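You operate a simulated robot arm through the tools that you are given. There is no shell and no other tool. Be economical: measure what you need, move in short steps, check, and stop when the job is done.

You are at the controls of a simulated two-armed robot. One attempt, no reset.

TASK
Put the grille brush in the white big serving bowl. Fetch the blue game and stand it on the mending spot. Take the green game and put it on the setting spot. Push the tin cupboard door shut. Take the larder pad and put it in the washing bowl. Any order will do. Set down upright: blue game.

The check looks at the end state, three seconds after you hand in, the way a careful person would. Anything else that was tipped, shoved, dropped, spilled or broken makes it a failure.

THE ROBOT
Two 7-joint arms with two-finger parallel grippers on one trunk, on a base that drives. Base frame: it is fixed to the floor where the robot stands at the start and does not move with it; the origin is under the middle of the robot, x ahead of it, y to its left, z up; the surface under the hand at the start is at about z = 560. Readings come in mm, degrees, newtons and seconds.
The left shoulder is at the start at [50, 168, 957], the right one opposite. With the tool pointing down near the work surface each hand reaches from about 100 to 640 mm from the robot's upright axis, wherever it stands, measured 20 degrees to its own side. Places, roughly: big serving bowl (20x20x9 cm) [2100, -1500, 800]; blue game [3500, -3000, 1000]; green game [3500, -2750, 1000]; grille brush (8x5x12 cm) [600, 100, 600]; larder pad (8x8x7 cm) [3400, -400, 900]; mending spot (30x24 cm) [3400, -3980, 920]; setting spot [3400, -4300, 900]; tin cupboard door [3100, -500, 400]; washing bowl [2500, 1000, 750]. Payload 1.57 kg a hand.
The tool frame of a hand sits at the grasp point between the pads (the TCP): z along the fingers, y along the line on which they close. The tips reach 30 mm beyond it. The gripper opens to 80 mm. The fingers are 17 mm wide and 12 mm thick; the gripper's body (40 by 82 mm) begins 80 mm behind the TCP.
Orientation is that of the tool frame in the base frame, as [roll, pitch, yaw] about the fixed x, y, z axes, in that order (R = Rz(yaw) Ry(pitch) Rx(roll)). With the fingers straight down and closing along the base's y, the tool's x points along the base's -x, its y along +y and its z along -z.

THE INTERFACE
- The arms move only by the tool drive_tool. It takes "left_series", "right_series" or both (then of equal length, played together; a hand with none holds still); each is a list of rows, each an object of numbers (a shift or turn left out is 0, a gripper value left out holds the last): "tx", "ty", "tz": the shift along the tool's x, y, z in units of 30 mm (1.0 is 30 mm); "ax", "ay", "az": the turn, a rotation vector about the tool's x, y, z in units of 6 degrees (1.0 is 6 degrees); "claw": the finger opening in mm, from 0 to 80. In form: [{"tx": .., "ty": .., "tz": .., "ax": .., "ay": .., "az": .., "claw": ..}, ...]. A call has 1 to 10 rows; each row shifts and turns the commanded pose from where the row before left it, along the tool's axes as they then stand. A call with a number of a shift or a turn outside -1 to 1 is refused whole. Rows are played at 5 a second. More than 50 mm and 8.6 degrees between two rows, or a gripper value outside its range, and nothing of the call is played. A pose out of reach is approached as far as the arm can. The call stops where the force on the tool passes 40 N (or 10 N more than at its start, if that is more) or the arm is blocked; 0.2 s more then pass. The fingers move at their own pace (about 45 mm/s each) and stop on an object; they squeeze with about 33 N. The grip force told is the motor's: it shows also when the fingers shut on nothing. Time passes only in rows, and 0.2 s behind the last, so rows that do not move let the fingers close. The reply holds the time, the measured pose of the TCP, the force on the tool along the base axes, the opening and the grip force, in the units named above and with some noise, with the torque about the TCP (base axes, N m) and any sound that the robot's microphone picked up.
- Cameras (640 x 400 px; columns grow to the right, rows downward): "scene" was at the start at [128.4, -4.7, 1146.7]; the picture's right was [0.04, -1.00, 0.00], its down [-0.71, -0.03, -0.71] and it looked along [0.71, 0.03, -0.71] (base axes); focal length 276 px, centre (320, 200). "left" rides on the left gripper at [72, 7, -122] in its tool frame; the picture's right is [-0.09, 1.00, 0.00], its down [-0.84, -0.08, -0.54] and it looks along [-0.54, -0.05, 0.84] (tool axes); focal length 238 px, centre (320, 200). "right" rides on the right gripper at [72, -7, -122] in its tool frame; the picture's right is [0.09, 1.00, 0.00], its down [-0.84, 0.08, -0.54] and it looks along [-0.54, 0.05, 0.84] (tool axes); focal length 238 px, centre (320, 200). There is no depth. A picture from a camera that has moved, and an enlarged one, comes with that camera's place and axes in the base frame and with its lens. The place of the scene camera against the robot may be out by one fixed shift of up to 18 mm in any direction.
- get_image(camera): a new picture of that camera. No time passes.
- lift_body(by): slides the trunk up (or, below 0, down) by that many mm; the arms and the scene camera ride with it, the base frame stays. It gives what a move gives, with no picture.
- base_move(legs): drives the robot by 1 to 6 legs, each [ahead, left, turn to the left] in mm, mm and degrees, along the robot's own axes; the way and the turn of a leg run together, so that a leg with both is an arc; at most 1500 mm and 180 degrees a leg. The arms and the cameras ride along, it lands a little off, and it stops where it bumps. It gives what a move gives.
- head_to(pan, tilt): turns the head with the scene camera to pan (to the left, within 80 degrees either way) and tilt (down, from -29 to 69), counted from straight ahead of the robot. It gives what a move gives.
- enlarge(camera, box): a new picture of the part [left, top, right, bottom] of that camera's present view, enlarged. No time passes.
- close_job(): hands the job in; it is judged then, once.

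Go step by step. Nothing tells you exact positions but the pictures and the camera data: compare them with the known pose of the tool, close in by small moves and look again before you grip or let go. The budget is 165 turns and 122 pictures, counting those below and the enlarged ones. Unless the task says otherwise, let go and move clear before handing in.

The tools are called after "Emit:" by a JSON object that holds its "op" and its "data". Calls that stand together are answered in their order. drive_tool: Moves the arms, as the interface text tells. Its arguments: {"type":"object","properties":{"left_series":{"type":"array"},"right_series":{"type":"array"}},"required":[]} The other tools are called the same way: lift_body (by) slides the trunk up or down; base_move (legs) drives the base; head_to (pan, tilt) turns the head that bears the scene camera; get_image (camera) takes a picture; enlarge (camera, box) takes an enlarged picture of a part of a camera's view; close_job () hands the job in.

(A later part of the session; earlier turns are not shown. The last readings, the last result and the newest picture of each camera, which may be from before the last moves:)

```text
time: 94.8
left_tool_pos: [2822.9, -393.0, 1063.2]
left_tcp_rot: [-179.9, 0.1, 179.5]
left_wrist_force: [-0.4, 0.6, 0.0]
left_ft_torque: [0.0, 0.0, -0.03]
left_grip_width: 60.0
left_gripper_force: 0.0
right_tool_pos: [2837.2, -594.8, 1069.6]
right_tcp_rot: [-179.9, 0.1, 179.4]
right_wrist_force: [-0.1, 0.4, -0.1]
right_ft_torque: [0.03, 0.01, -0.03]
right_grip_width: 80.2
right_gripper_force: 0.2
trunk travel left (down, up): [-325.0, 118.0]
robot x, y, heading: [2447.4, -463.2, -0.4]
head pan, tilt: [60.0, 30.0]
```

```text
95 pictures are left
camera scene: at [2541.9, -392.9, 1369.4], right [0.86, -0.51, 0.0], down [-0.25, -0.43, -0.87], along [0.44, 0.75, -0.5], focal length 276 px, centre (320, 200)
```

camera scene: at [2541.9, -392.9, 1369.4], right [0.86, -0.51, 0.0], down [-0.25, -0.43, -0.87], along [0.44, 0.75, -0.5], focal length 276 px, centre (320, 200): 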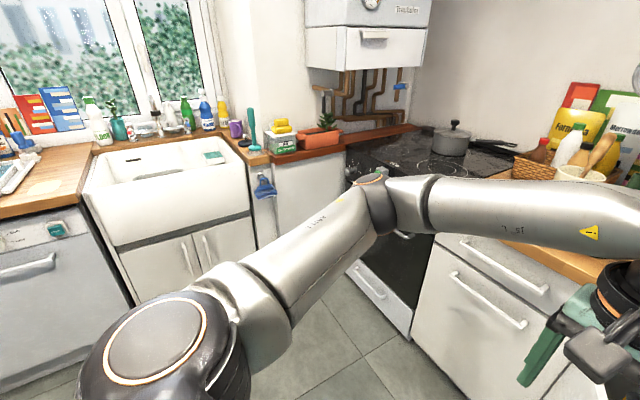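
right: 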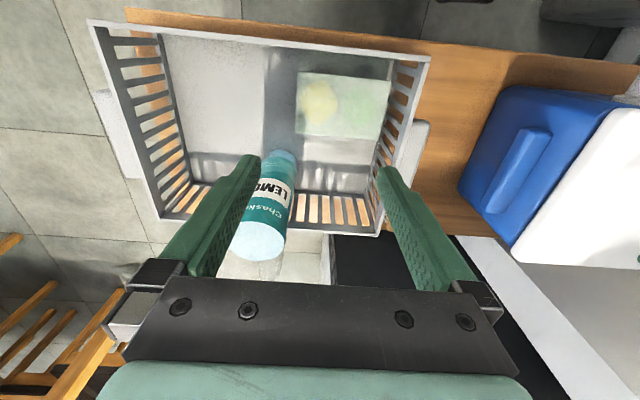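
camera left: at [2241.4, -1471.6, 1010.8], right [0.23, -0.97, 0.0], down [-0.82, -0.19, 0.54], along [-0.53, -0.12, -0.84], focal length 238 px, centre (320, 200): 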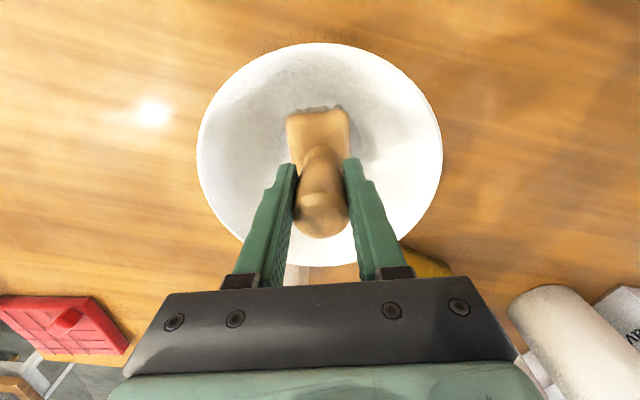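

The pad is an orange-handled disc near [3400, -390], and the washing bowl is the white sink on the left. The door comes first: I'll get nearer, lower the trunk, and push on its outer (+y) face with the right hand.

Emit:
{"op": "base_move", "data": {"legs": [[130, -70, 0.5]]}}

Emit:
{"op": "lift_body", "data": {"by": -250}}

Emit:
{"op": "head_to", "data": {"pan": 0, "tilt": 45}}

Emit:
{"op": "get_image", "data": {"camera": "scene"}}

Emit:
{"op": "get_image", "data": {"camera": "right"}}

```text
time: 96.2
left_tool_pos: [2954.1, -462.2, 1062.8]
left_tcp_rot: [-180.0, 0.0, -180.0]
left_wrist_force: [0.2, 0.4, -0.4]
left_ft_torque: [0.01, 0.01, 0.03]
left_grip_width: 59.9
left_gripper_force: 0.2
right_tool_pos: [2968.0, -666.6, 1069.3]
right_tcp_rot: [179.9, -0.1, 179.8]
right_wrist_force: [-0.2, -0.1, -0.5]
right_ft_torque: [0.02, 0.02, 0.0]
right_grip_width: 79.9
right_gripper_force: 0.1
trunk travel left (down, up): [-325.0, 118.0]
robot x, y, heading: [2583.6, -533.7, -0.1]
head pan, tilt: [60.0, 30.0]
```

```text
time: 98.7
left_tool_pos: [2952.6, -460.0, 812.8]
left_tcp_rot: [180.0, 0.0, -180.0]
left_wrist_force: [0.6, 0.0, 0.5]
left_ft_torque: [0.01, 0.0, 0.02]
left_grip_width: 60.0
left_gripper_force: 0.0
right_tool_pos: [2968.9, -665.4, 818.9]
right_tcp_rot: [180.0, 0.2, 180.0]
right_wrist_force: [0.4, -0.5, -0.2]
right_ft_torque: [0.0, -0.02, -0.03]
right_grip_width: 80.1
right_gripper_force: 0.0
trunk travel left (down, up): [-75.0, 368.0]
robot x, y, heading: [2578.0, -530.8, 0.1]
head pan, tilt: [60.0, 30.0]
```

```text
time: 100.0
left_tool_pos: [2952.7, -460.1, 811.7]
left_tcp_rot: [180.0, 0.0, -180.0]
left_wrist_force: [-0.2, -0.4, 0.0]
left_ft_torque: [0.02, 0.0, -0.02]
left_grip_width: 60.0
left_gripper_force: 0.0
right_tool_pos: [2968.4, -665.1, 817.7]
right_tcp_rot: [-180.0, 0.1, 179.9]
right_wrist_force: [0.1, -0.9, -0.3]
right_ft_torque: [-0.02, 0.01, 0.03]
right_grip_width: 80.0
right_gripper_force: 0.0
trunk travel left (down, up): [-75.0, 368.0]
robot x, y, heading: [2579.6, -533.9, -0.3]
head pan, tilt: [0.0, 45.0]
```

```text
94 pictures are left
camera scene: at [2707.4, -542.1, 1096.8], right [0.0, -1.0, 0.0], down [-0.71, 0.0, -0.71], along [0.71, 0.0, -0.71], focal length 276 px, centre (320, 200)
```

scene: 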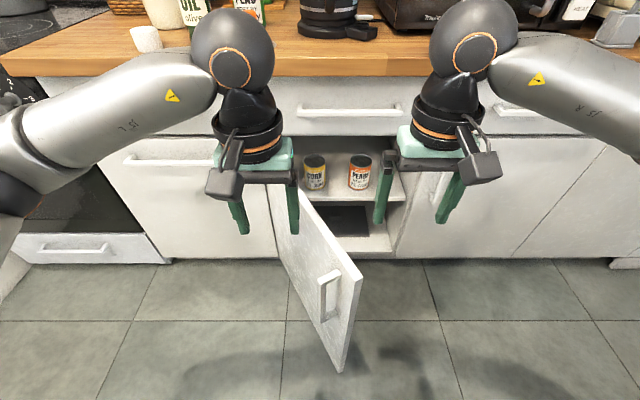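

```text
93 pictures are left
camera right: at [2895.1, -672.0, 940.6], right [-0.09, 1.0, 0.0], down [0.84, 0.07, 0.54], along [0.54, 0.05, -0.84], focal length 238 px, centre (320, 200)
```

right: 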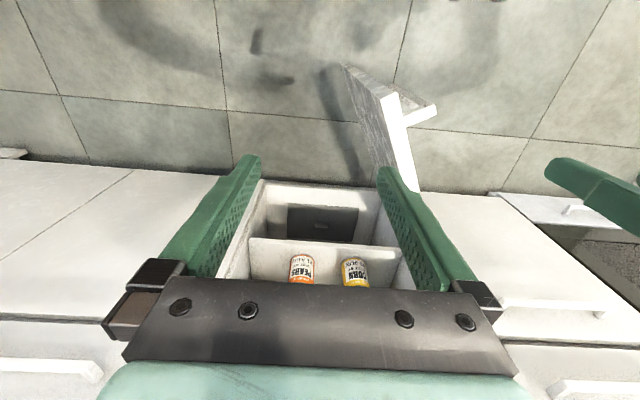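

The door's free top corner triangulates to [2932, -605, 680]. I'll shift both hands to +y at this height, with the right fingers closed, ending on the door's outer side.

Emit:
{"op": "drive_tool", "data": {"left_series": [{"ty": 0.95}, {"ty": 0.95}, {"ty": 0.95}, {"ty": 0.95}, {"ty": 0.95}, {"ty": 0.95}, {"ty": 0.95}, {}], "right_series": [{"claw": 0, "ty": 0.5}, {"ty": 0.9}, {"ty": 0.9}, {"ty": 0.9}, {"ty": 0.9}, {"ty": 0.9}, {"ty": 0.9}, {}]}}

Emit:
{"op": "drive_tool", "data": {"right_series": [{"tz": 0.9}, {"tz": 0.9}, {"tz": 0.9}, {"tz": 0.9}, {"tz": 0.9}, {"tz": 0.9}, {"tz": 0.7}, {}]}}

Emit:
{"op": "get_image", "data": {"camera": "scene"}}

```text
time: 101.8
left_tool_pos: [2953.5, -262.7, 812.7]
left_tcp_rot: [179.9, 0.0, 180.0]
left_wrist_force: [0.0, 0.7, -0.1]
left_ft_torque: [-0.04, 0.0, 0.03]
left_grip_width: 60.0
left_gripper_force: 0.0
right_tool_pos: [2968.7, -488.0, 819.8]
right_tcp_rot: [-180.0, 0.1, 179.8]
right_wrist_force: [0.6, -0.4, 0.4]
right_ft_torque: [-0.04, -0.02, -0.03]
right_grip_width: 0.1
right_gripper_force: 20.9
trunk travel left (down, up): [-75.0, 368.0]
robot x, y, heading: [2580.1, -532.8, -0.1]
head pan, tilt: [0.0, 45.0]
```

```text
time: 103.6
left_tool_pos: [2953.1, -262.6, 813.1]
left_tcp_rot: [-179.9, 0.1, 179.9]
left_wrist_force: [0.1, -0.2, 0.3]
left_ft_torque: [0.02, 0.02, 0.02]
left_grip_width: 59.9
left_gripper_force: 0.2
right_tool_pos: [2970.5, -487.5, 635.4]
right_tcp_rot: [-179.9, 0.1, 179.9]
right_wrist_force: [0.1, -0.3, -0.1]
right_ft_torque: [0.03, -0.02, 0.0]
right_grip_width: 0.5
right_gripper_force: 21.2
trunk travel left (down, up): [-75.0, 368.0]
robot x, y, heading: [2581.0, -532.8, 0.1]
head pan, tilt: [0.0, 45.0]
```

```text
92 pictures are left
camera scene: at [2707.4, -542.2, 1096.8], right [0.0, -1.0, 0.0], down [-0.71, 0.0, -0.71], along [0.71, 0.0, -0.71], focal length 276 px, centre (320, 200)
```

scene: 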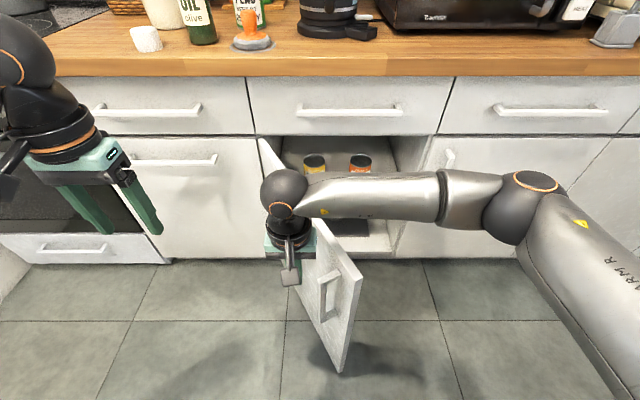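

The fingers are in front of the outer face. I'll sweep the door along its arc.

Emit:
{"op": "drive_tool", "data": {"right_series": [{"ty": -0.91}, {"ty": -0.91}, {"ty": -0.91}, {"tx": -0.5, "ty": -1}, {"tx": -0.5, "ty": -1}, {"tx": -0.77, "ty": -0.98}, {"tx": -0.77, "ty": -0.98}, {"tx": -0.93, "ty": -0.83}, {"tx": -0.93, "ty": -0.83}, {}]}}

Emit:
{"op": "get_image", "data": {"camera": "scene"}}

```text
time: 104.3
left_tool_pos: [2954.2, -262.1, 812.6]
left_tcp_rot: [179.9, 0.1, -180.0]
left_wrist_force: [-0.1, -0.1, -1.0]
left_ft_torque: [0.01, 0.0, -0.03]
left_grip_width: 60.1
left_gripper_force: 0.0
right_tool_pos: [2977.8, -547.5, 638.6]
right_tcp_rot: [179.3, 1.5, 179.3]
right_wrist_force: [7.1, 3.5, -1.2]
right_ft_torque: [-0.05, 0.07, 0.09]
right_grip_width: 0.0
right_gripper_force: 21.3
trunk travel left (down, up): [-75.0, 368.0]
robot x, y, heading: [2578.4, -531.7, 0.1]
head pan, tilt: [0.0, 45.0]
stopped in row 3 (right hand): the force on the tool passed its limit at 51 N (the readings are from after the stop); the commanded pose is now the measured one
```

```text
91 pictures are left
camera scene: at [2708.2, -541.6, 1096.8], right [0.0, -1.0, 0.0], down [-0.71, 0.0, -0.71], along [0.71, 0.0, -0.71], focal length 276 px, centre (320, 200)
```

scene: 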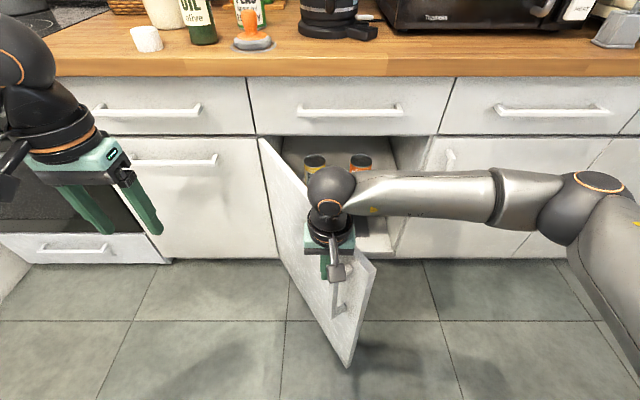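

It contacted a bit hard, but the door is swinging. I'll continue more slowly.

Emit:
{"op": "drive_tool", "data": {"right_series": [{"tx": -0.15, "ty": -0.3}, {"tx": -0.2, "ty": -0.4}, {"tx": -0.2, "ty": -0.45}, {"tx": -0.25, "ty": -0.45}, {"tx": -0.3, "ty": -0.45}, {"tx": -0.35, "ty": -0.45}, {"tx": -0.35, "ty": -0.45}, {"tx": -0.4, "ty": -0.45}, {"tx": -0.4, "ty": -0.45}, {"tx": -0.4, "ty": -0.4}]}}

Emit:
{"op": "drive_tool", "data": {"right_series": [{"tx": -0.25, "ty": -0.2}, {"tx": -0.45, "ty": -0.4}, {"tx": -0.45, "ty": -0.4}, {"tx": -0.45, "ty": -0.35}, {"tx": -0.45, "ty": -0.35}, {"tx": -0.5, "ty": -0.35}, {"tx": -0.5, "ty": -0.3}, {"tx": -0.5, "ty": -0.3}, {"tx": -0.5, "ty": -0.25}]}}

Emit:
{"op": "get_image", "data": {"camera": "scene"}}

```text
time: 105.5
left_tool_pos: [2954.0, -263.1, 813.1]
left_tcp_rot: [180.0, 0.0, 179.9]
left_wrist_force: [-0.6, 1.0, -0.6]
left_ft_torque: [0.0, 0.04, 0.0]
left_grip_width: 59.9
left_gripper_force: 0.0
right_tool_pos: [3008.5, -595.8, 639.3]
right_tcp_rot: [178.6, 2.2, 179.6]
right_wrist_force: [5.1, 2.3, -0.2]
right_ft_torque: [-0.05, 0.07, 0.08]
right_grip_width: 0.1
right_gripper_force: 21.7
trunk travel left (down, up): [-75.0, 368.0]
robot x, y, heading: [2577.5, -530.9, 0.0]
head pan, tilt: [0.0, 45.0]
stopped in row 5 (right hand): the force on the tool passed its limit at 41 N (the readings are from after the stop); the commanded pose is now the measured one
```

```text
time: 107.5
left_tool_pos: [2953.5, -261.4, 813.1]
left_tcp_rot: [180.0, 0.0, -179.9]
left_wrist_force: [0.1, -0.3, 0.1]
left_ft_torque: [-0.01, -0.04, -0.01]
left_grip_width: 59.9
left_gripper_force: 0.2
right_tool_pos: [3127.9, -685.5, 642.4]
right_tcp_rot: [178.7, 2.2, 179.5]
right_wrist_force: [-0.1, -0.7, 0.5]
right_ft_torque: [-0.01, 0.0, -0.02]
right_grip_width: 0.0
right_gripper_force: 21.1
trunk travel left (down, up): [-75.0, 368.0]
robot x, y, heading: [2578.7, -534.0, -0.0]
head pan, tilt: [0.0, 45.0]
```

```text
90 pictures are left
camera scene: at [2708.2, -541.5, 1096.8], right [0.0, -1.0, 0.0], down [-0.71, 0.0, -0.71], along [0.71, 0.0, -0.71], focal length 276 px, centre (320, 200)
```

scene: 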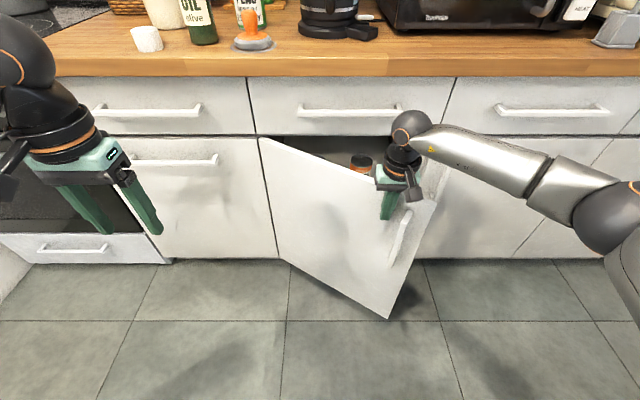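

The door is about 30° open now. I'll back the hand off a little, move the base closer, and tilt the fingers forward for the final push.

Emit:
{"op": "drive_tool", "data": {"right_series": [{"tx": 1}, {"tx": 1}, {"tx": 1, "ay": -1}, {"ay": -1}, {"ay": -1}, {"ay": -1}, {"ay": -1}, {"ay": -1}, {"ay": -1}, {"ay": -1}]}}

Emit:
{"op": "base_move", "data": {"legs": [[60, -80, 0]]}}

Emit:
{"op": "get_image", "data": {"camera": "scene"}}

```text
time: 109.7
left_tool_pos: [2953.8, -261.9, 812.2]
left_tcp_rot: [180.0, 0.0, -179.9]
left_wrist_force: [0.6, -1.3, 1.0]
left_ft_torque: [0.03, 0.02, 0.0]
left_grip_width: 59.9
left_gripper_force: 0.0
right_tool_pos: [3038.0, -682.7, 639.4]
right_tcp_rot: [177.8, 50.3, 178.0]
right_wrist_force: [-0.4, 0.1, 0.4]
right_ft_torque: [0.04, -0.03, 0.01]
right_grip_width: 0.0
right_gripper_force: 21.5
trunk travel left (down, up): [-75.0, 368.0]
robot x, y, heading: [2584.4, -533.0, -0.2]
head pan, tilt: [0.0, 45.0]
```

```text
time: 111.0
left_tool_pos: [3012.9, -341.6, 812.1]
left_tcp_rot: [-180.0, 0.1, -180.0]
left_wrist_force: [-0.1, 0.3, -0.2]
left_ft_torque: [-0.01, 0.04, 0.04]
left_grip_width: 60.2
left_gripper_force: 0.0
right_tool_pos: [3096.6, -764.2, 639.5]
right_tcp_rot: [178.0, 50.1, 177.9]
right_wrist_force: [-1.5, -0.6, -0.6]
right_ft_torque: [0.02, 0.0, -0.01]
right_grip_width: 0.2
right_gripper_force: 21.4
trunk travel left (down, up): [-75.0, 368.0]
robot x, y, heading: [2639.7, -612.6, -0.3]
head pan, tilt: [0.0, 45.0]
```

```text
89 pictures are left
camera scene: at [2767.3, -621.6, 1096.8], right [0.0, -1.0, 0.0], down [-0.71, 0.0, -0.71], along [0.71, 0.0, -0.71], focal length 276 px, centre (320, 200)
```

scene: 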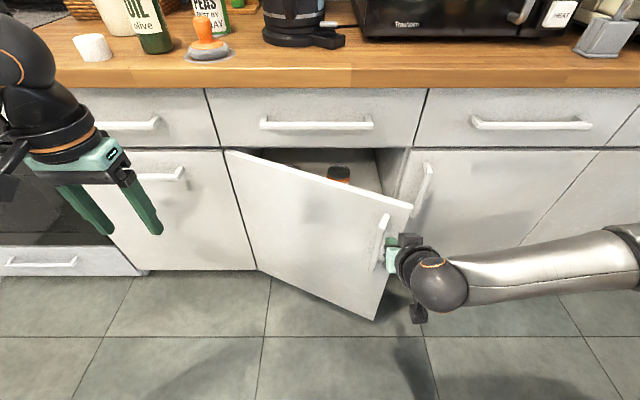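

The fingers are at the door's free end. I'll push it straight in (+x) in small steps.

Emit:
{"op": "drive_tool", "data": {"right_series": [{"tz": 0.3, "tx": -0.25}, {"tz": 0.38, "tx": -0.32}, {"tz": 0.38, "tx": -0.32}, {"tz": 0.38, "tx": -0.32}, {"tz": 0.38, "tx": -0.32}, {"tz": 0.38, "tx": -0.32}, {"tz": 0.38, "tx": -0.32}, {"tz": 0.38, "tx": -0.32}, {"tz": 0.38, "tx": -0.32}, {}]}}

Emit:
{"op": "get_image", "data": {"camera": "scene"}}

```text
time: 111.8
left_tool_pos: [3013.6, -345.3, 811.8]
left_tcp_rot: [179.9, 0.0, 179.7]
left_wrist_force: [-0.1, -0.2, 0.6]
left_ft_torque: [-0.02, -0.01, 0.02]
left_grip_width: 60.2
left_gripper_force: 0.0
right_tool_pos: [3135.8, -778.3, 637.4]
right_tcp_rot: [179.5, 50.2, 177.3]
right_wrist_force: [-1.7, -3.8, 3.5]
right_ft_torque: [0.03, -0.07, -0.13]
right_grip_width: 0.2
right_gripper_force: 21.0
trunk travel left (down, up): [-75.0, 368.0]
robot x, y, heading: [2639.2, -614.4, -0.3]
head pan, tilt: [0.0, 45.0]
stopped in row 4 (right hand): the force on the tool passed its limit at 44 N (the readings are from after the stop); the commanded pose is now the measured one
```

```text
88 pictures are left
camera scene: at [2766.7, -622.7, 1096.7], right [0.0, -1.0, 0.0], down [-0.71, 0.0, -0.71], along [0.71, 0.0, -0.71], focal length 276 px, centre (320, 200)
```

scene: 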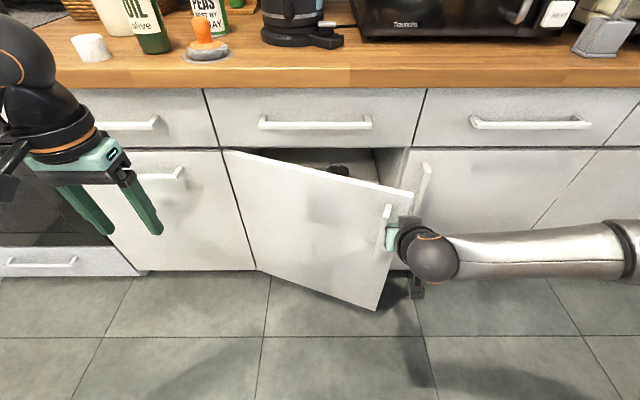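

The door is moving but resists at speed, so I'll continue more slowly.

Emit:
{"op": "drive_tool", "data": {"right_series": [{"tz": 0.15, "tx": -0.13}, {"tz": 0.2, "tx": -0.17}, {"tz": 0.2, "tx": -0.17}, {"tz": 0.2, "tx": -0.17}, {"tz": 0.2, "tx": -0.17}, {"tz": 0.2, "tx": -0.17}, {"tz": 0.2, "tx": -0.17}, {"tz": 0.2, "tx": -0.17}, {"tz": 0.2, "tx": -0.17}, {"tz": 0.2, "tx": -0.17}]}}

Emit:
{"op": "drive_tool", "data": {"right_series": [{"tz": 0.15, "tx": -0.13}, {"tz": 0.2, "tx": -0.17}, {"tz": 0.2, "tx": -0.17}, {"tz": 0.2, "tx": -0.17}, {"tz": 0.2, "tx": -0.17}, {"tz": 0.2, "tx": -0.17}, {"tz": 0.2, "tx": -0.17}, {"tz": 0.2, "tx": -0.17}, {"tz": 0.2, "tx": -0.17}, {"tz": 0.2, "tx": -0.17}]}}

Emit:
{"op": "get_image", "data": {"camera": "scene"}}

```text
time: 112.9
left_tool_pos: [3013.9, -345.1, 813.4]
left_tcp_rot: [-180.0, 0.0, 179.8]
left_wrist_force: [-0.1, -0.6, 0.2]
left_ft_torque: [0.04, 0.0, -0.01]
left_grip_width: 60.0
left_gripper_force: 0.2
right_tool_pos: [3167.0, -790.5, 637.2]
right_tcp_rot: [-179.0, 50.3, 176.6]
right_wrist_force: [-1.6, -3.5, 2.8]
right_ft_torque: [-0.03, -0.09, -0.12]
right_grip_width: 0.0
right_gripper_force: 21.9
trunk travel left (down, up): [-75.0, 368.0]
robot x, y, heading: [2640.3, -613.9, -0.5]
head pan, tilt: [0.0, 45.0]
stopped in row 5 (right hand): the force on the tool passed its limit at 41 N (the readings are from after the stop); the commanded pose is now the measured one
```

```text
time: 114.8
left_tool_pos: [3014.1, -345.0, 813.3]
left_tcp_rot: [-179.9, 0.0, 179.7]
left_wrist_force: [-0.1, 0.2, 0.1]
left_ft_torque: [-0.01, 0.01, 0.03]
left_grip_width: 59.9
left_gripper_force: 0.0
right_tool_pos: [3230.3, -807.0, 636.9]
right_tcp_rot: [-177.4, 50.1, 175.9]
right_wrist_force: [-0.2, -1.7, 1.2]
right_ft_torque: [-0.01, -0.01, -0.07]
right_grip_width: 0.1
right_gripper_force: 21.7
trunk travel left (down, up): [-75.0, 368.0]
robot x, y, heading: [2635.3, -614.7, -0.3]
head pan, tilt: [0.0, 45.0]
stopped in row 9 (right hand): the force on the tool passed its limit at 40 N (the readings are from after the stop); the commanded pose is now the measured one
```

```text
87 pictures are left
camera scene: at [2766.9, -623.4, 1096.6], right [-0.01, -1.0, 0.0], down [-0.71, 0.0, -0.71], along [0.71, 0.0, -0.71], focal length 276 px, centre (320, 200)
```

scene: 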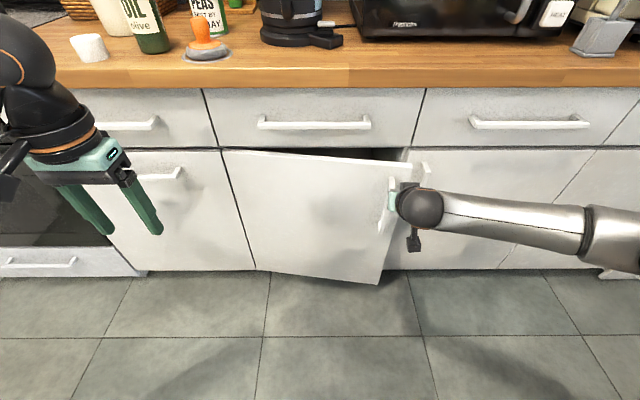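

About 8° of opening remains. I'll keep pushing gently.

Emit:
{"op": "drive_tool", "data": {"right_series": [{"tz": 0.15, "tx": -0.13}, {"tz": 0.2, "tx": -0.17}, {"tz": 0.2, "tx": -0.17}, {"tz": 0.2, "tx": -0.17}, {"tz": 0.2, "tx": -0.17}, {"tz": 0.2, "tx": -0.17}, {"tz": 0.2, "tx": -0.17}, {"tz": 0.2, "tx": -0.17}]}}

Emit:
{"op": "drive_tool", "data": {"right_series": [{"tz": 0.15, "tx": -0.13}, {"tz": 0.2, "tx": -0.17}, {"tz": 0.2, "tx": -0.17}, {"tz": 0.2, "tx": -0.17}, {"tz": 0.2, "tx": -0.17}, {"tz": 0.2, "tx": -0.17}, {"tz": 0.2, "tx": -0.17}, {"tz": 0.2, "tx": -0.17}]}}

Emit:
{"op": "get_image", "data": {"camera": "scene"}}

```text
time: 116.6
left_tool_pos: [3013.4, -345.5, 813.4]
left_tcp_rot: [179.9, 0.0, 179.8]
left_wrist_force: [0.1, 0.8, -0.5]
left_ft_torque: [-0.02, 0.03, -0.01]
left_grip_width: 60.0
left_gripper_force: 0.0
right_tool_pos: [3289.7, -817.3, 637.7]
right_tcp_rot: [-177.2, 50.0, 175.8]
right_wrist_force: [-0.4, -19.8, -1.3]
right_ft_torque: [-0.04, 0.01, -0.34]
right_grip_width: 0.0
right_gripper_force: 20.8
trunk travel left (down, up): [-75.0, 368.0]
robot x, y, heading: [2639.4, -613.5, -0.3]
head pan, tilt: [0.0, 45.0]
```

```text
time: 117.4
left_tool_pos: [3013.5, -344.2, 812.8]
left_tcp_rot: [179.9, 0.1, 179.5]
left_wrist_force: [0.9, 0.8, 0.1]
left_ft_torque: [0.0, 0.01, 0.01]
left_grip_width: 60.1
left_gripper_force: 0.1
right_tool_pos: [3308.4, -820.3, 637.1]
right_tcp_rot: [-176.9, 49.7, 175.7]
right_wrist_force: [-15.1, -1.4, 7.3]
right_ft_torque: [0.09, -0.19, 0.2]
right_grip_width: 0.0
right_gripper_force: 20.8
trunk travel left (down, up): [-75.0, 368.0]
robot x, y, heading: [2638.9, -612.6, -0.4]
head pan, tilt: [0.0, 45.0]
stopped in row 4 (right hand): the force on the tool passed its limit at 55 N (the readings are from after the stop); the commanded pose is now the measured one
```

```text
86 pictures are left
camera scene: at [2765.0, -623.5, 1097.0], right [-0.01, -1.0, 0.0], down [-0.71, 0.0, -0.71], along [0.71, 0.0, -0.71], focal length 276 px, centre (320, 200)
```

scene: 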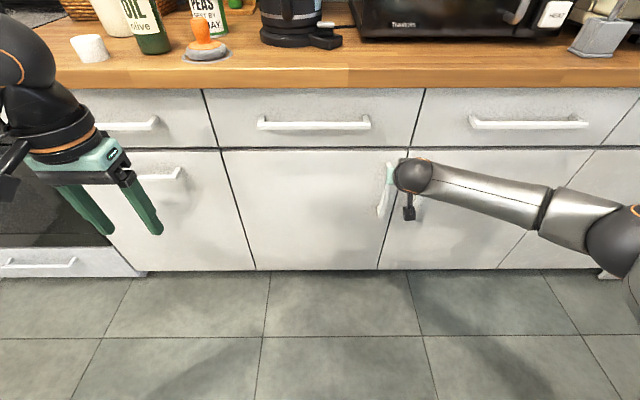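

The door is flush. I'll back the hand straight off, untilt it, and check the door.

Emit:
{"op": "drive_tool", "data": {"right_series": [{"tz": -0.3, "tx": 0.25}, {"tz": -0.77, "tx": 0.64}, {"tz": -0.77, "tx": 0.64}, {"tz": -0.77, "tx": 0.64}, {"tz": -0.77, "tx": 0.64}, {"tz": -0.77, "tx": 0.64}, {"tz": -0.77, "tx": 0.64}, {"tz": -0.77, "tx": 0.64}, {"tz": -0.77, "tx": 0.64}]}}

Emit:
{"op": "drive_tool", "data": {"right_series": [{"ay": 1}, {"ay": 1}, {"ay": 1}, {"ay": 1}, {"ay": 1}, {"ay": 1}, {"ay": 1}, {"ay": 1}, {"ay": 0.3, "tz": -0.9}, {"tz": -0.9, "ax": -0.5}]}}

Emit:
{"op": "get_image", "data": {"camera": "scene"}}

```text
time: 119.4
left_tool_pos: [3013.3, -346.4, 814.0]
left_tcp_rot: [-180.0, 0.0, 179.6]
left_wrist_force: [0.2, 0.5, -0.2]
left_ft_torque: [-0.01, -0.02, -0.02]
left_grip_width: 59.9
left_gripper_force: 0.1
right_tool_pos: [3059.5, -792.2, 638.4]
right_tcp_rot: [-177.0, 49.6, 175.7]
right_wrist_force: [1.1, -0.4, -0.4]
right_ft_torque: [-0.01, -0.05, -0.02]
right_grip_width: 0.0
right_gripper_force: 21.3
trunk travel left (down, up): [-75.0, 368.0]
robot x, y, heading: [2635.6, -613.3, -0.4]
head pan, tilt: [0.0, 45.0]
```

```text
time: 121.6
left_tool_pos: [3014.7, -344.8, 812.0]
left_tcp_rot: [-180.0, 0.1, 179.7]
left_wrist_force: [-0.1, 0.6, -0.7]
left_ft_torque: [0.01, 0.03, 0.0]
left_grip_width: 60.1
left_gripper_force: 0.1
right_tool_pos: [3059.6, -789.3, 693.6]
right_tcp_rot: [179.0, -0.2, 173.5]
right_wrist_force: [0.0, 0.0, 0.3]
right_ft_torque: [0.02, -0.02, 0.03]
right_grip_width: 0.0
right_gripper_force: 21.4
trunk travel left (down, up): [-75.0, 368.0]
robot x, y, heading: [2638.1, -615.2, -0.1]
head pan, tilt: [0.0, 45.0]
```

```text
85 pictures are left
camera scene: at [2766.6, -623.5, 1096.7], right [-0.01, -1.0, 0.0], down [-0.71, 0.0, -0.71], along [0.71, 0.0, -0.71], focal length 276 px, centre (320, 200)
```

scene: 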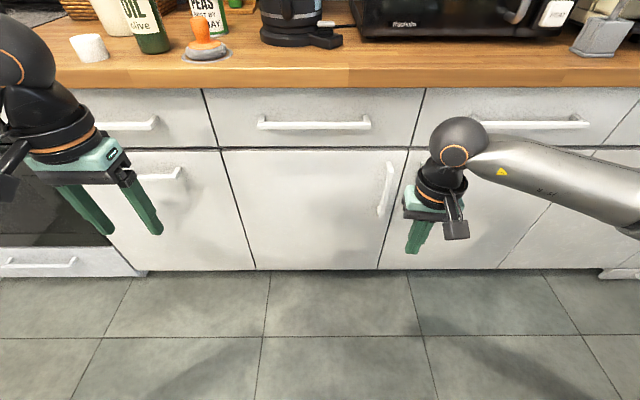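

The door is shut. The pad is at about [3398, -390] on a counter at z≈900, between the oil bottle, can and kettle. I'll tuck the right hand back, raise the trunk and drive up to take it with the left hand.

Emit:
{"op": "drive_tool", "data": {"right_series": [{"tx": 1, "az": 0.8}, {"tx": 1}, {"tx": 1}, {"tx": 1}, {"tx": 1}, {"tx": 1}, {}]}}

Emit:
{"op": "lift_body", "data": {"by": 300}}

Emit:
{"op": "base_move", "data": {"legs": [[165, 10, 0]]}}

Emit:
{"op": "get_image", "data": {"camera": "left"}}

Emit:
{"op": "get_image", "data": {"camera": "scene"}}

```text
time: 123.2
left_tool_pos: [3014.1, -346.8, 813.7]
left_tcp_rot: [-180.0, 0.0, 179.7]
left_wrist_force: [0.0, -0.2, 1.3]
left_ft_torque: [-0.02, -0.01, 0.02]
left_grip_width: 60.1
left_gripper_force: 0.1
right_tool_pos: [2885.5, -755.9, 693.5]
right_tcp_rot: [179.1, -0.4, 168.7]
right_wrist_force: [-0.6, 0.1, -1.0]
right_ft_torque: [0.0, -0.01, 0.0]
right_grip_width: 0.1
right_gripper_force: 21.2
right hand out of reach, approached as far as the arm can: row 6
trunk travel left (down, up): [-75.0, 368.0]
robot x, y, heading: [2639.8, -614.8, -0.3]
head pan, tilt: [0.0, 45.0]
```

```text
time: 126.2
left_tool_pos: [3013.3, -345.5, 1113.2]
left_tcp_rot: [179.9, 0.0, 179.7]
left_wrist_force: [0.2, 0.1, -1.4]
left_ft_torque: [0.03, 0.02, -0.01]
left_grip_width: 60.1
left_gripper_force: 0.0
right_tool_pos: [2886.0, -755.0, 993.2]
right_tcp_rot: [179.2, -0.3, 168.6]
right_wrist_force: [-0.2, 0.0, 0.8]
right_ft_torque: [0.03, 0.01, 0.0]
right_grip_width: 0.0
right_gripper_force: 21.5
trunk travel left (down, up): [-375.0, 68.0]
robot x, y, heading: [2637.0, -613.3, -0.4]
head pan, tilt: [0.0, 45.0]
```

```text
time: 127.7
left_tool_pos: [3179.4, -336.4, 1112.0]
left_tcp_rot: [180.0, 0.0, 179.6]
left_wrist_force: [-0.2, 0.2, 0.5]
left_ft_torque: [-0.04, 0.04, -0.02]
left_grip_width: 60.0
left_gripper_force: 0.0
right_tool_pos: [3050.2, -746.0, 993.1]
right_tcp_rot: [179.0, -0.3, 168.6]
right_wrist_force: [0.8, 0.5, -0.7]
right_ft_torque: [0.01, 0.03, 0.0]
right_grip_width: 0.2
right_gripper_force: 21.4
trunk travel left (down, up): [-375.0, 68.0]
robot x, y, heading: [2804.6, -606.6, -0.4]
head pan, tilt: [0.0, 45.0]
```

```text
84 pictures are left
camera left: at [3108.0, -331.0, 1234.6], right [0.1, 1.0, 0.0], down [0.84, -0.08, 0.54], along [0.54, -0.05, -0.84], focal length 238 px, centre (320, 200)
```

left: 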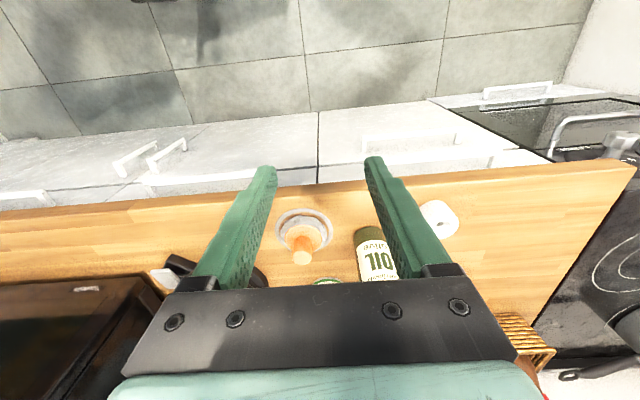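

```text
83 pictures are left
camera scene: at [2932.7, -614.6, 1396.6], right [-0.01, -1.0, 0.0], down [-0.71, 0.0, -0.71], along [0.71, 0.0, -0.71], focal length 276 px, centre (320, 200)
```

scene: 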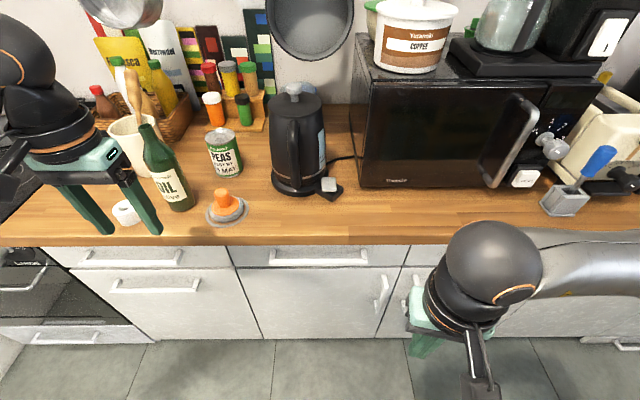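

The pad reads about [3378, -386]. I'll move above it at this height and look again.

Emit:
{"op": "drive_tool", "data": {"left_series": [{"ty": -0.83}, {"ty": -0.83, "tx": -0.5}, {"tx": -0.9}, {"tx": -0.9}, {"tx": -0.9}, {"tx": -0.9}, {"tx": -0.9}, {"tx": -0.9}, {}]}}

Emit:
{"op": "get_image", "data": {"camera": "left"}}

Emit:
{"op": "get_image", "data": {"camera": "scene"}}

```text
time: 129.7
left_tool_pos: [3356.0, -386.7, 1112.8]
left_tcp_rot: [-180.0, 0.0, 179.6]
left_wrist_force: [0.8, 0.5, 0.4]
left_ft_torque: [-0.03, -0.01, 0.01]
left_grip_width: 60.1
left_gripper_force: 0.1
right_tool_pos: [3050.1, -746.0, 993.8]
right_tcp_rot: [179.1, -0.3, 168.6]
right_wrist_force: [-0.4, -0.5, -0.1]
right_ft_torque: [0.03, 0.02, 0.01]
right_grip_width: 0.0
right_gripper_force: 21.4
trunk travel left (down, up): [-375.0, 68.0]
robot x, y, heading: [2806.9, -605.3, -0.4]
head pan, tilt: [0.0, 45.0]
```

```text
82 pictures are left
camera left: at [3283.9, -381.2, 1234.9], right [0.1, 1.0, 0.0], down [0.84, -0.08, 0.54], along [0.54, -0.05, -0.84], focal length 238 px, centre (320, 200)
```

left: 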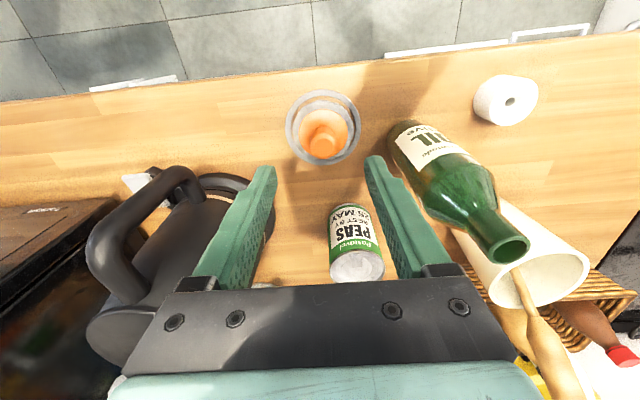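

```text
81 pictures are left
camera scene: at [2931.7, -614.5, 1396.8], right [-0.01, -1.0, 0.0], down [-0.71, 0.0, -0.71], along [0.71, 0.0, -0.71], focal length 276 px, centre (320, 200)
```

scene: 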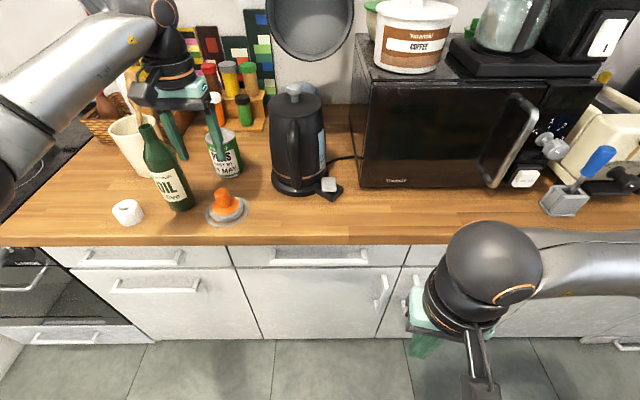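

The pad is at [3380, -387] with clear room for the fingers. I'll descend to z≈966 and check before gripping.

Emit:
{"op": "drive_tool", "data": {"left_series": [{"tx": -0.4}, {"tx": -0.4, "tz": 0.5}, {"tz": 0.9}, {"tz": 0.9}, {"tz": 0.9}, {"tz": 0.9}, {"tz": 0.7}, {}]}}

Emit:
{"op": "get_image", "data": {"camera": "left"}}

Emit:
{"op": "enlarge", "data": {"camera": "scene", "box": [130, 80, 330, 240]}}

```text
time: 131.5
left_tool_pos: [3379.9, -387.0, 968.8]
left_tcp_rot: [179.9, 0.0, 179.5]
left_wrist_force: [0.5, -0.5, -0.7]
left_ft_torque: [0.0, -0.01, 0.03]
left_grip_width: 59.9
left_gripper_force: 0.1
right_tool_pos: [3051.2, -747.2, 993.0]
right_tcp_rot: [179.1, -0.3, 168.6]
right_wrist_force: [-0.4, 0.4, -0.7]
right_ft_torque: [-0.04, -0.03, -0.01]
right_grip_width: 0.1
right_gripper_force: 21.9
trunk travel left (down, up): [-375.0, 68.0]
robot x, y, heading: [2804.4, -604.6, -0.4]
head pan, tilt: [0.0, 45.0]
```

```text
80 pictures are left
camera left: at [3307.9, -382.2, 1090.2], right [0.1, 1.0, 0.0], down [0.84, -0.08, 0.54], along [0.54, -0.05, -0.84], focal length 238 px, centre (320, 200)
```

left: 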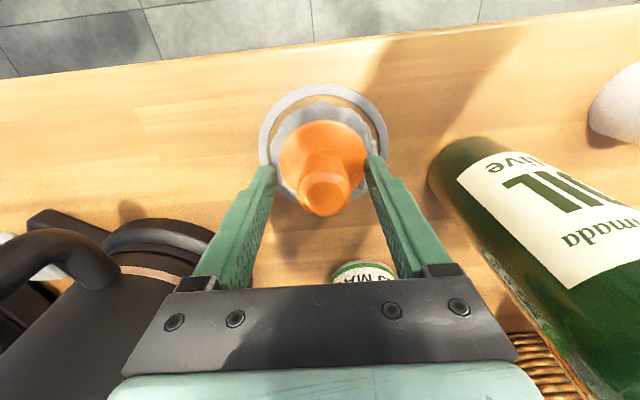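

```text
2.50 times, centred on (230, 160) of scene
camera zoom: at [2931.8, -614.7, 1396.8], right [-0.01, -1.0, 0.0], down [-0.71, 0.0, -0.71], along [0.71, 0.0, -0.71], focal length 691 px, centre (545, 300)
```

zoom: 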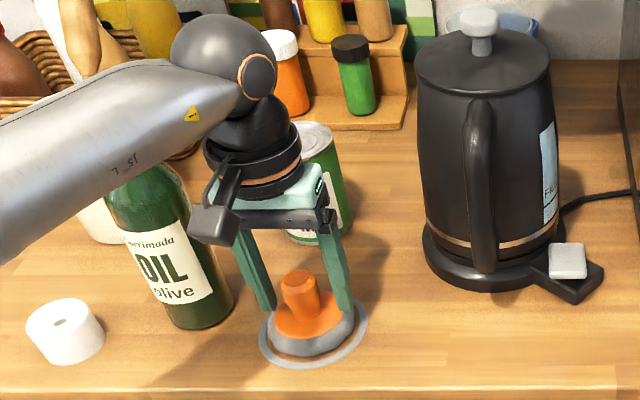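

The handle is between the fingers. I'll go down 7 mm and close.

Emit:
{"op": "drive_tool", "data": {"left_series": [{"tz": 0.23}, {}, {"claw": 20}, {"claw": 5}, {}, {}]}}

Emit:
{"op": "drive_tool", "data": {"left_series": [{"tz": -0.5}, {"tz": -0.8}, {"tz": -0.9}, {"tz": -0.9}, {"tz": -0.9}, {"tz": -0.9}, {"tz": -0.5}, {}]}}

Emit:
{"op": "get_image", "data": {"camera": "left"}}

```text
time: 132.9
left_tool_pos: [3380.5, -388.5, 961.9]
left_tcp_rot: [-180.0, 0.1, 179.5]
left_wrist_force: [0.2, 0.7, 2.7]
left_ft_torque: [0.02, -0.03, -0.01]
left_grip_width: 30.0
left_gripper_force: 32.5
right_tool_pos: [3050.3, -746.4, 993.2]
right_tcp_rot: [179.2, -0.3, 168.5]
right_wrist_force: [-0.7, 0.4, -0.4]
right_ft_torque: [0.0, 0.01, 0.05]
right_grip_width: 0.0
right_gripper_force: 21.1
trunk travel left (down, up): [-375.0, 68.0]
robot x, y, heading: [2802.7, -603.8, -0.4]
head pan, tilt: [0.0, 45.0]
```

```text
time: 134.7
left_tool_pos: [3379.1, -388.9, 1122.6]
left_tcp_rot: [-180.0, 0.0, 179.6]
left_wrist_force: [0.6, -0.1, -0.2]
left_ft_torque: [0.01, 0.01, -0.01]
left_grip_width: 30.0
left_gripper_force: 33.1
right_tool_pos: [3050.5, -746.7, 993.1]
right_tcp_rot: [179.1, -0.3, 168.6]
right_wrist_force: [-0.9, 0.3, -0.1]
right_ft_torque: [0.01, 0.03, -0.01]
right_grip_width: 0.0
right_gripper_force: 21.8
trunk travel left (down, up): [-375.0, 68.0]
robot x, y, heading: [2801.4, -608.7, -0.2]
head pan, tilt: [0.0, 45.0]
```

```text
78 pictures are left
camera left: at [3307.3, -382.6, 1246.2], right [0.1, 1.0, 0.0], down [0.84, -0.08, 0.54], along [0.54, -0.05, -0.84], focal length 238 px, centre (320, 200)
```

left: 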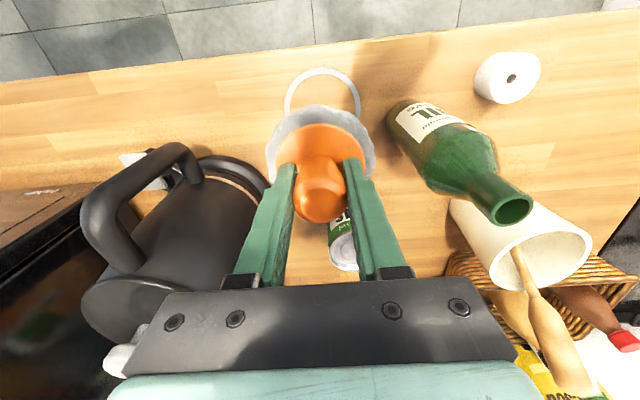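

The pad is held and lifted. I'll retract, back off from the counter, turn to face the sink and approach it.

Emit:
{"op": "drive_tool", "data": {"left_series": [{"tx": 0.95}, {"tx": 0.95}, {"tx": 0.95}, {"tx": 0.95}, {"tx": 0.95}, {"tx": 0.95}, {"tx": 0.95}, {"tx": 0.95}, {}]}}

Emit:
{"op": "base_move", "data": {"legs": [[-330, 0, 0], [0, 0, 90], [600, -200, 0]]}}

Emit:
{"op": "head_to", "data": {"pan": 10, "tilt": 40}}

Emit:
{"op": "get_image", "data": {"camera": "scene"}}

```text
time: 136.7
left_tool_pos: [3152.5, -387.0, 1122.8]
left_tcp_rot: [-179.9, 0.1, 179.7]
left_wrist_force: [0.3, 0.2, 0.3]
left_ft_torque: [0.02, 0.0, 0.0]
left_grip_width: 30.1
left_gripper_force: 33.3
right_tool_pos: [3050.5, -745.8, 993.0]
right_tcp_rot: [179.2, -0.5, 168.6]
right_wrist_force: [-0.2, 0.3, -0.2]
right_ft_torque: [-0.02, 0.02, 0.0]
right_grip_width: 0.4
right_gripper_force: 20.7
trunk travel left (down, up): [-375.0, 68.0]
robot x, y, heading: [2803.6, -603.9, -0.3]
head pan, tilt: [0.0, 45.0]
```

```text
time: 145.8
left_tool_pos: [2468.0, 344.3, 1124.4]
left_tcp_rot: [-179.9, 0.0, -91.1]
left_wrist_force: [0.0, -0.4, -0.6]
left_ft_torque: [-0.01, 0.01, 0.03]
left_grip_width: 30.2
left_gripper_force: 32.9
right_tool_pos: [2826.7, 238.7, 993.1]
right_tcp_rot: [179.1, -0.5, -102.1]
right_wrist_force: [-0.1, 0.2, -0.6]
right_ft_torque: [0.0, -0.01, 0.0]
right_grip_width: 0.2
right_gripper_force: 22.0
trunk travel left (down, up): [-375.0, 68.0]
robot x, y, heading: [2681.7, -6.4, 89.0]
head pan, tilt: [0.0, 45.0]
```

```text
time: 146.5
left_tool_pos: [2469.1, 345.2, 1123.2]
left_tcp_rot: [-180.0, -0.1, -91.1]
left_wrist_force: [-0.9, -1.0, 0.3]
left_ft_torque: [-0.02, 0.02, 0.02]
left_grip_width: 30.3
left_gripper_force: 32.9
right_tool_pos: [2827.4, 239.6, 992.5]
right_tcp_rot: [179.1, -0.3, -102.1]
right_wrist_force: [0.7, -0.5, -0.1]
right_ft_torque: [0.01, 0.0, 0.0]
right_grip_width: 0.0
right_gripper_force: 21.6
trunk travel left (down, up): [-375.0, 68.0]
robot x, y, heading: [2681.4, -9.8, 88.9]
head pan, tilt: [10.0, 40.0]
```

```text
77 pictures are left
camera scene: at [2678.1, 108.9, 1404.0], right [0.99, 0.15, 0.0], down [0.1, -0.64, -0.77], along [-0.12, 0.76, -0.64], focal length 276 px, centre (320, 200)
```

scene: 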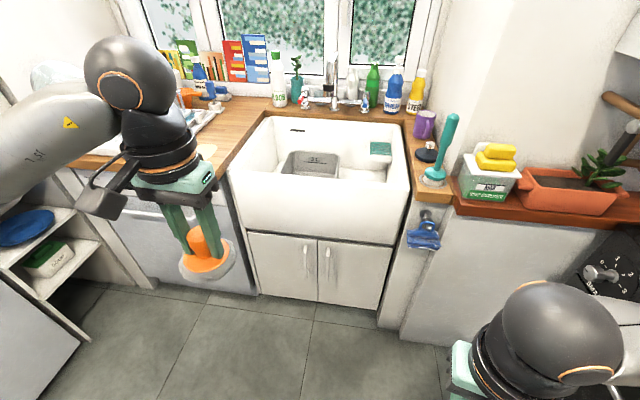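

There's a grey tub inside the white sink, which may be the washing bowl. I'll zoom in.

Emit:
{"op": "enlarge", "data": {"camera": "scene", "box": [230, 60, 430, 220]}}

Emit:
{"op": "enlarge", "data": {"camera": "scene", "box": [0, 100, 260, 290]}}

```text
2.50 times, centred on (330, 140) of scene
camera zoom: at [2678.1, 108.9, 1404.0], right [0.99, 0.15, 0.0], down [0.1, -0.64, -0.77], along [-0.12, 0.76, -0.64], focal length 691 px, centre (295, 350)
```

zoom: 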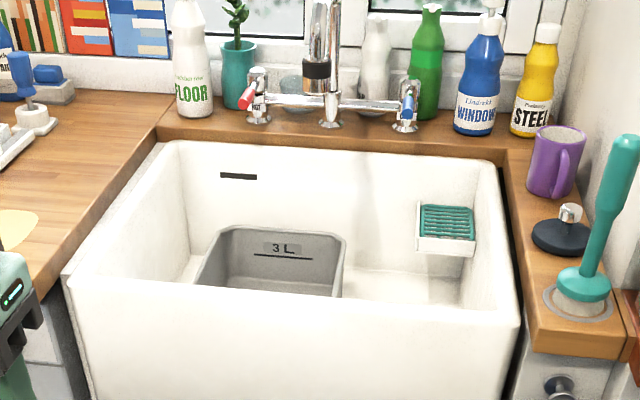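

```text
2.11 times, centred on (130, 195) of scene
camera zoom: at [2678.1, 108.9, 1404.0], right [0.99, 0.15, 0.0], down [0.1, -0.64, -0.77], along [-0.12, 0.76, -0.64], focal length 582 px, centre (720, 210)
```

zoom: 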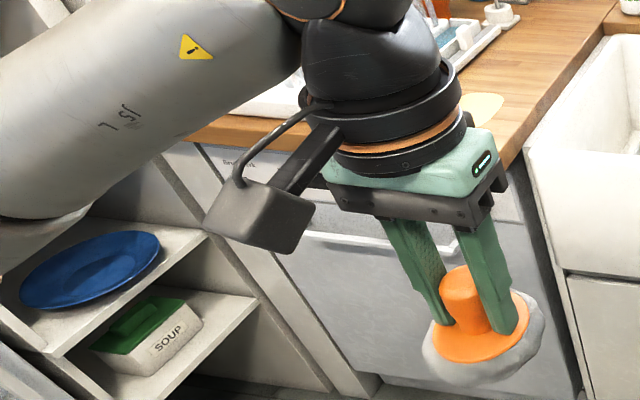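

The washing bowl looks like the grey 3 L tub standing in the sink, near [2500, 1060]. I'll raise the right hand clear and move up for a better look.

Emit:
{"op": "drive_tool", "data": {"right_series": [{"tz": -1}, {"tz": -1}, {"tz": -1}, {"tz": -1}]}}

Emit:
{"op": "base_move", "data": {"legs": [[460, 0, 1]]}}

Emit:
{"op": "head_to", "data": {"pan": 15, "tilt": 55}}

Emit:
{"op": "get_image", "data": {"camera": "scene"}}

Emit:
{"op": "get_image", "data": {"camera": "left"}}

```text
time: 147.5
left_tool_pos: [2468.6, 343.7, 1123.9]
left_tcp_rot: [180.0, 0.1, -91.1]
left_wrist_force: [-0.7, -0.7, -0.1]
left_ft_torque: [0.02, 0.01, 0.04]
left_grip_width: 30.2
left_gripper_force: 33.1
right_tool_pos: [2828.1, 237.6, 1114.2]
right_tcp_rot: [179.1, -0.4, -102.0]
right_wrist_force: [-0.2, 0.7, 0.2]
right_ft_torque: [0.01, 0.0, -0.02]
right_grip_width: 0.0
right_gripper_force: 21.5
trunk travel left (down, up): [-375.0, 68.0]
robot x, y, heading: [2680.7, -9.1, 88.9]
head pan, tilt: [10.0, 40.0]
```

```text
time: 150.3
left_tool_pos: [2465.4, 802.5, 1124.2]
left_tcp_rot: [-180.0, 0.0, -90.0]
left_wrist_force: [-0.4, -0.2, 0.6]
left_ft_torque: [0.0, 0.01, -0.02]
left_grip_width: 30.0
left_gripper_force: 32.8
right_tool_pos: [2828.6, 704.5, 1112.6]
right_tcp_rot: [179.1, -0.4, -101.0]
right_wrist_force: [-0.7, 0.4, 0.1]
right_ft_torque: [0.0, 0.01, 0.01]
right_grip_width: 0.1
right_gripper_force: 21.2
trunk travel left (down, up): [-375.0, 68.0]
robot x, y, heading: [2686.9, 455.6, 90.1]
head pan, tilt: [10.0, 40.0]
```

```text
time: 151.1
left_tool_pos: [2466.2, 803.2, 1123.5]
left_tcp_rot: [179.9, -0.1, -90.0]
left_wrist_force: [0.2, -0.2, -0.5]
left_ft_torque: [-0.02, -0.01, -0.04]
left_grip_width: 30.2
left_gripper_force: 32.7
right_tool_pos: [2827.5, 703.7, 1112.9]
right_tcp_rot: [179.1, -0.3, -101.0]
right_wrist_force: [0.0, -0.5, -0.4]
right_ft_torque: [0.03, 0.0, 0.0]
right_grip_width: 0.3
right_gripper_force: 21.5
trunk travel left (down, up): [-375.0, 68.0]
robot x, y, heading: [2689.0, 453.5, 90.0]
head pan, tilt: [15.0, 55.0]
```

```text
74 pictures are left
camera scene: at [2676.1, 557.2, 1383.4], right [0.97, 0.26, 0.0], down [0.21, -0.79, -0.57], along [-0.15, 0.55, -0.82], focal length 276 px, centre (320, 200)
```

scene: 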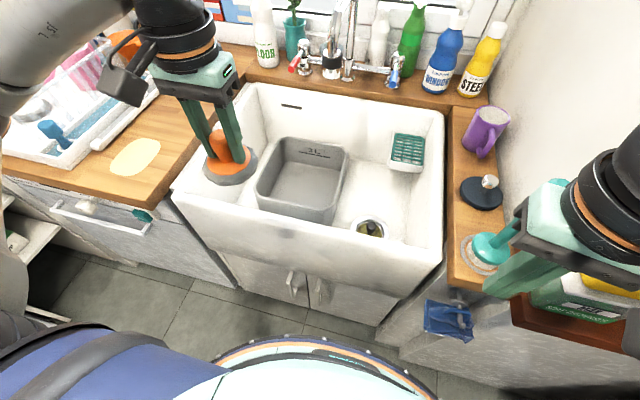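

```text
73 pictures are left
camera left: at [2459.4, 729.4, 1245.8], right [-1.0, 0.09, 0.0], down [0.08, 0.84, 0.54], along [0.05, 0.54, -0.84], focal length 238 px, centre (320, 200)
```

left: 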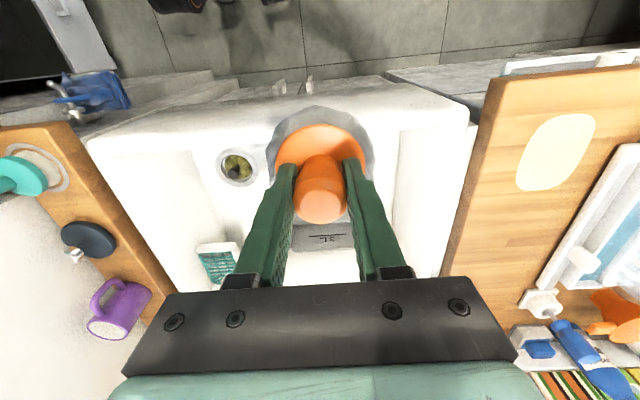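

The tub's rim centre reads about [2505, 1037, 800], with the tub open on top. I'll move the pad above it and check.

Emit:
{"op": "drive_tool", "data": {"left_series": [{"tx": -0.87, "ty": -0.15}, {"tx": -0.87, "ty": -0.15}, {"tx": -0.87, "ty": -0.15}, {"tx": -0.87, "ty": -0.15}, {"tx": -0.87, "ty": -0.15}, {"tx": -0.87, "ty": -0.15}, {"tx": -0.87, "ty": -0.15}, {"tx": -0.87, "ty": -0.15}, {"tx": -0.87, "ty": -0.15}, {}]}}

Emit:
{"op": "get_image", "data": {"camera": "left"}}

Emit:
{"op": "get_image", "data": {"camera": "scene"}}

```text
time: 153.2
left_tool_pos: [2505.5, 1037.9, 1123.5]
left_tcp_rot: [180.0, 0.1, -89.9]
left_wrist_force: [0.8, -0.2, -0.8]
left_ft_torque: [0.01, 0.03, -0.02]
left_grip_width: 30.0
left_gripper_force: 32.5
right_tool_pos: [2827.4, 704.5, 1114.2]
right_tcp_rot: [179.1, -0.2, -100.9]
right_wrist_force: [-0.3, 0.5, -0.1]
right_ft_torque: [-0.04, -0.01, 0.01]
right_grip_width: 0.0
right_gripper_force: 21.7
trunk travel left (down, up): [-375.0, 68.0]
robot x, y, heading: [2689.9, 454.5, 90.2]
head pan, tilt: [15.0, 55.0]
```

```text
72 pictures are left
camera left: at [2499.1, 964.5, 1245.8], right [-1.0, 0.09, 0.0], down [0.08, 0.84, 0.54], along [0.05, 0.54, -0.84], focal length 238 px, centre (320, 200)
```

left: 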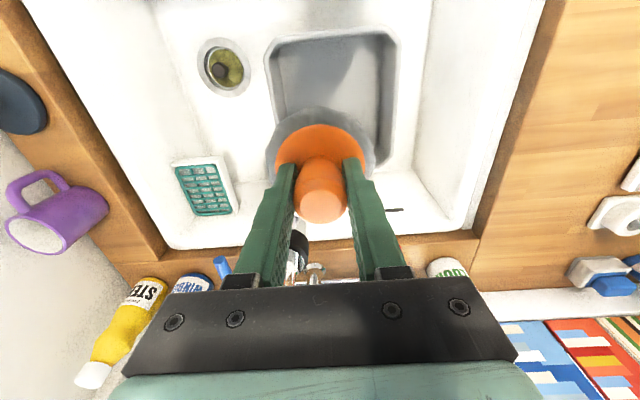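

```text
71 pictures are left
camera scene: at [2675.8, 557.0, 1383.3], right [0.97, 0.26, 0.0], down [0.21, -0.79, -0.57], along [-0.15, 0.55, -0.82], focal length 276 px, centre (320, 200)
```

scene: 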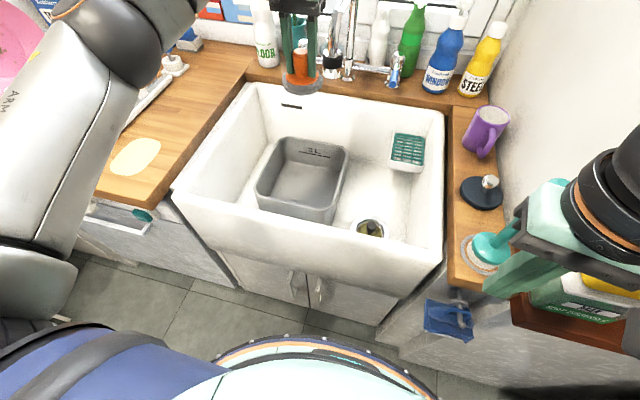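

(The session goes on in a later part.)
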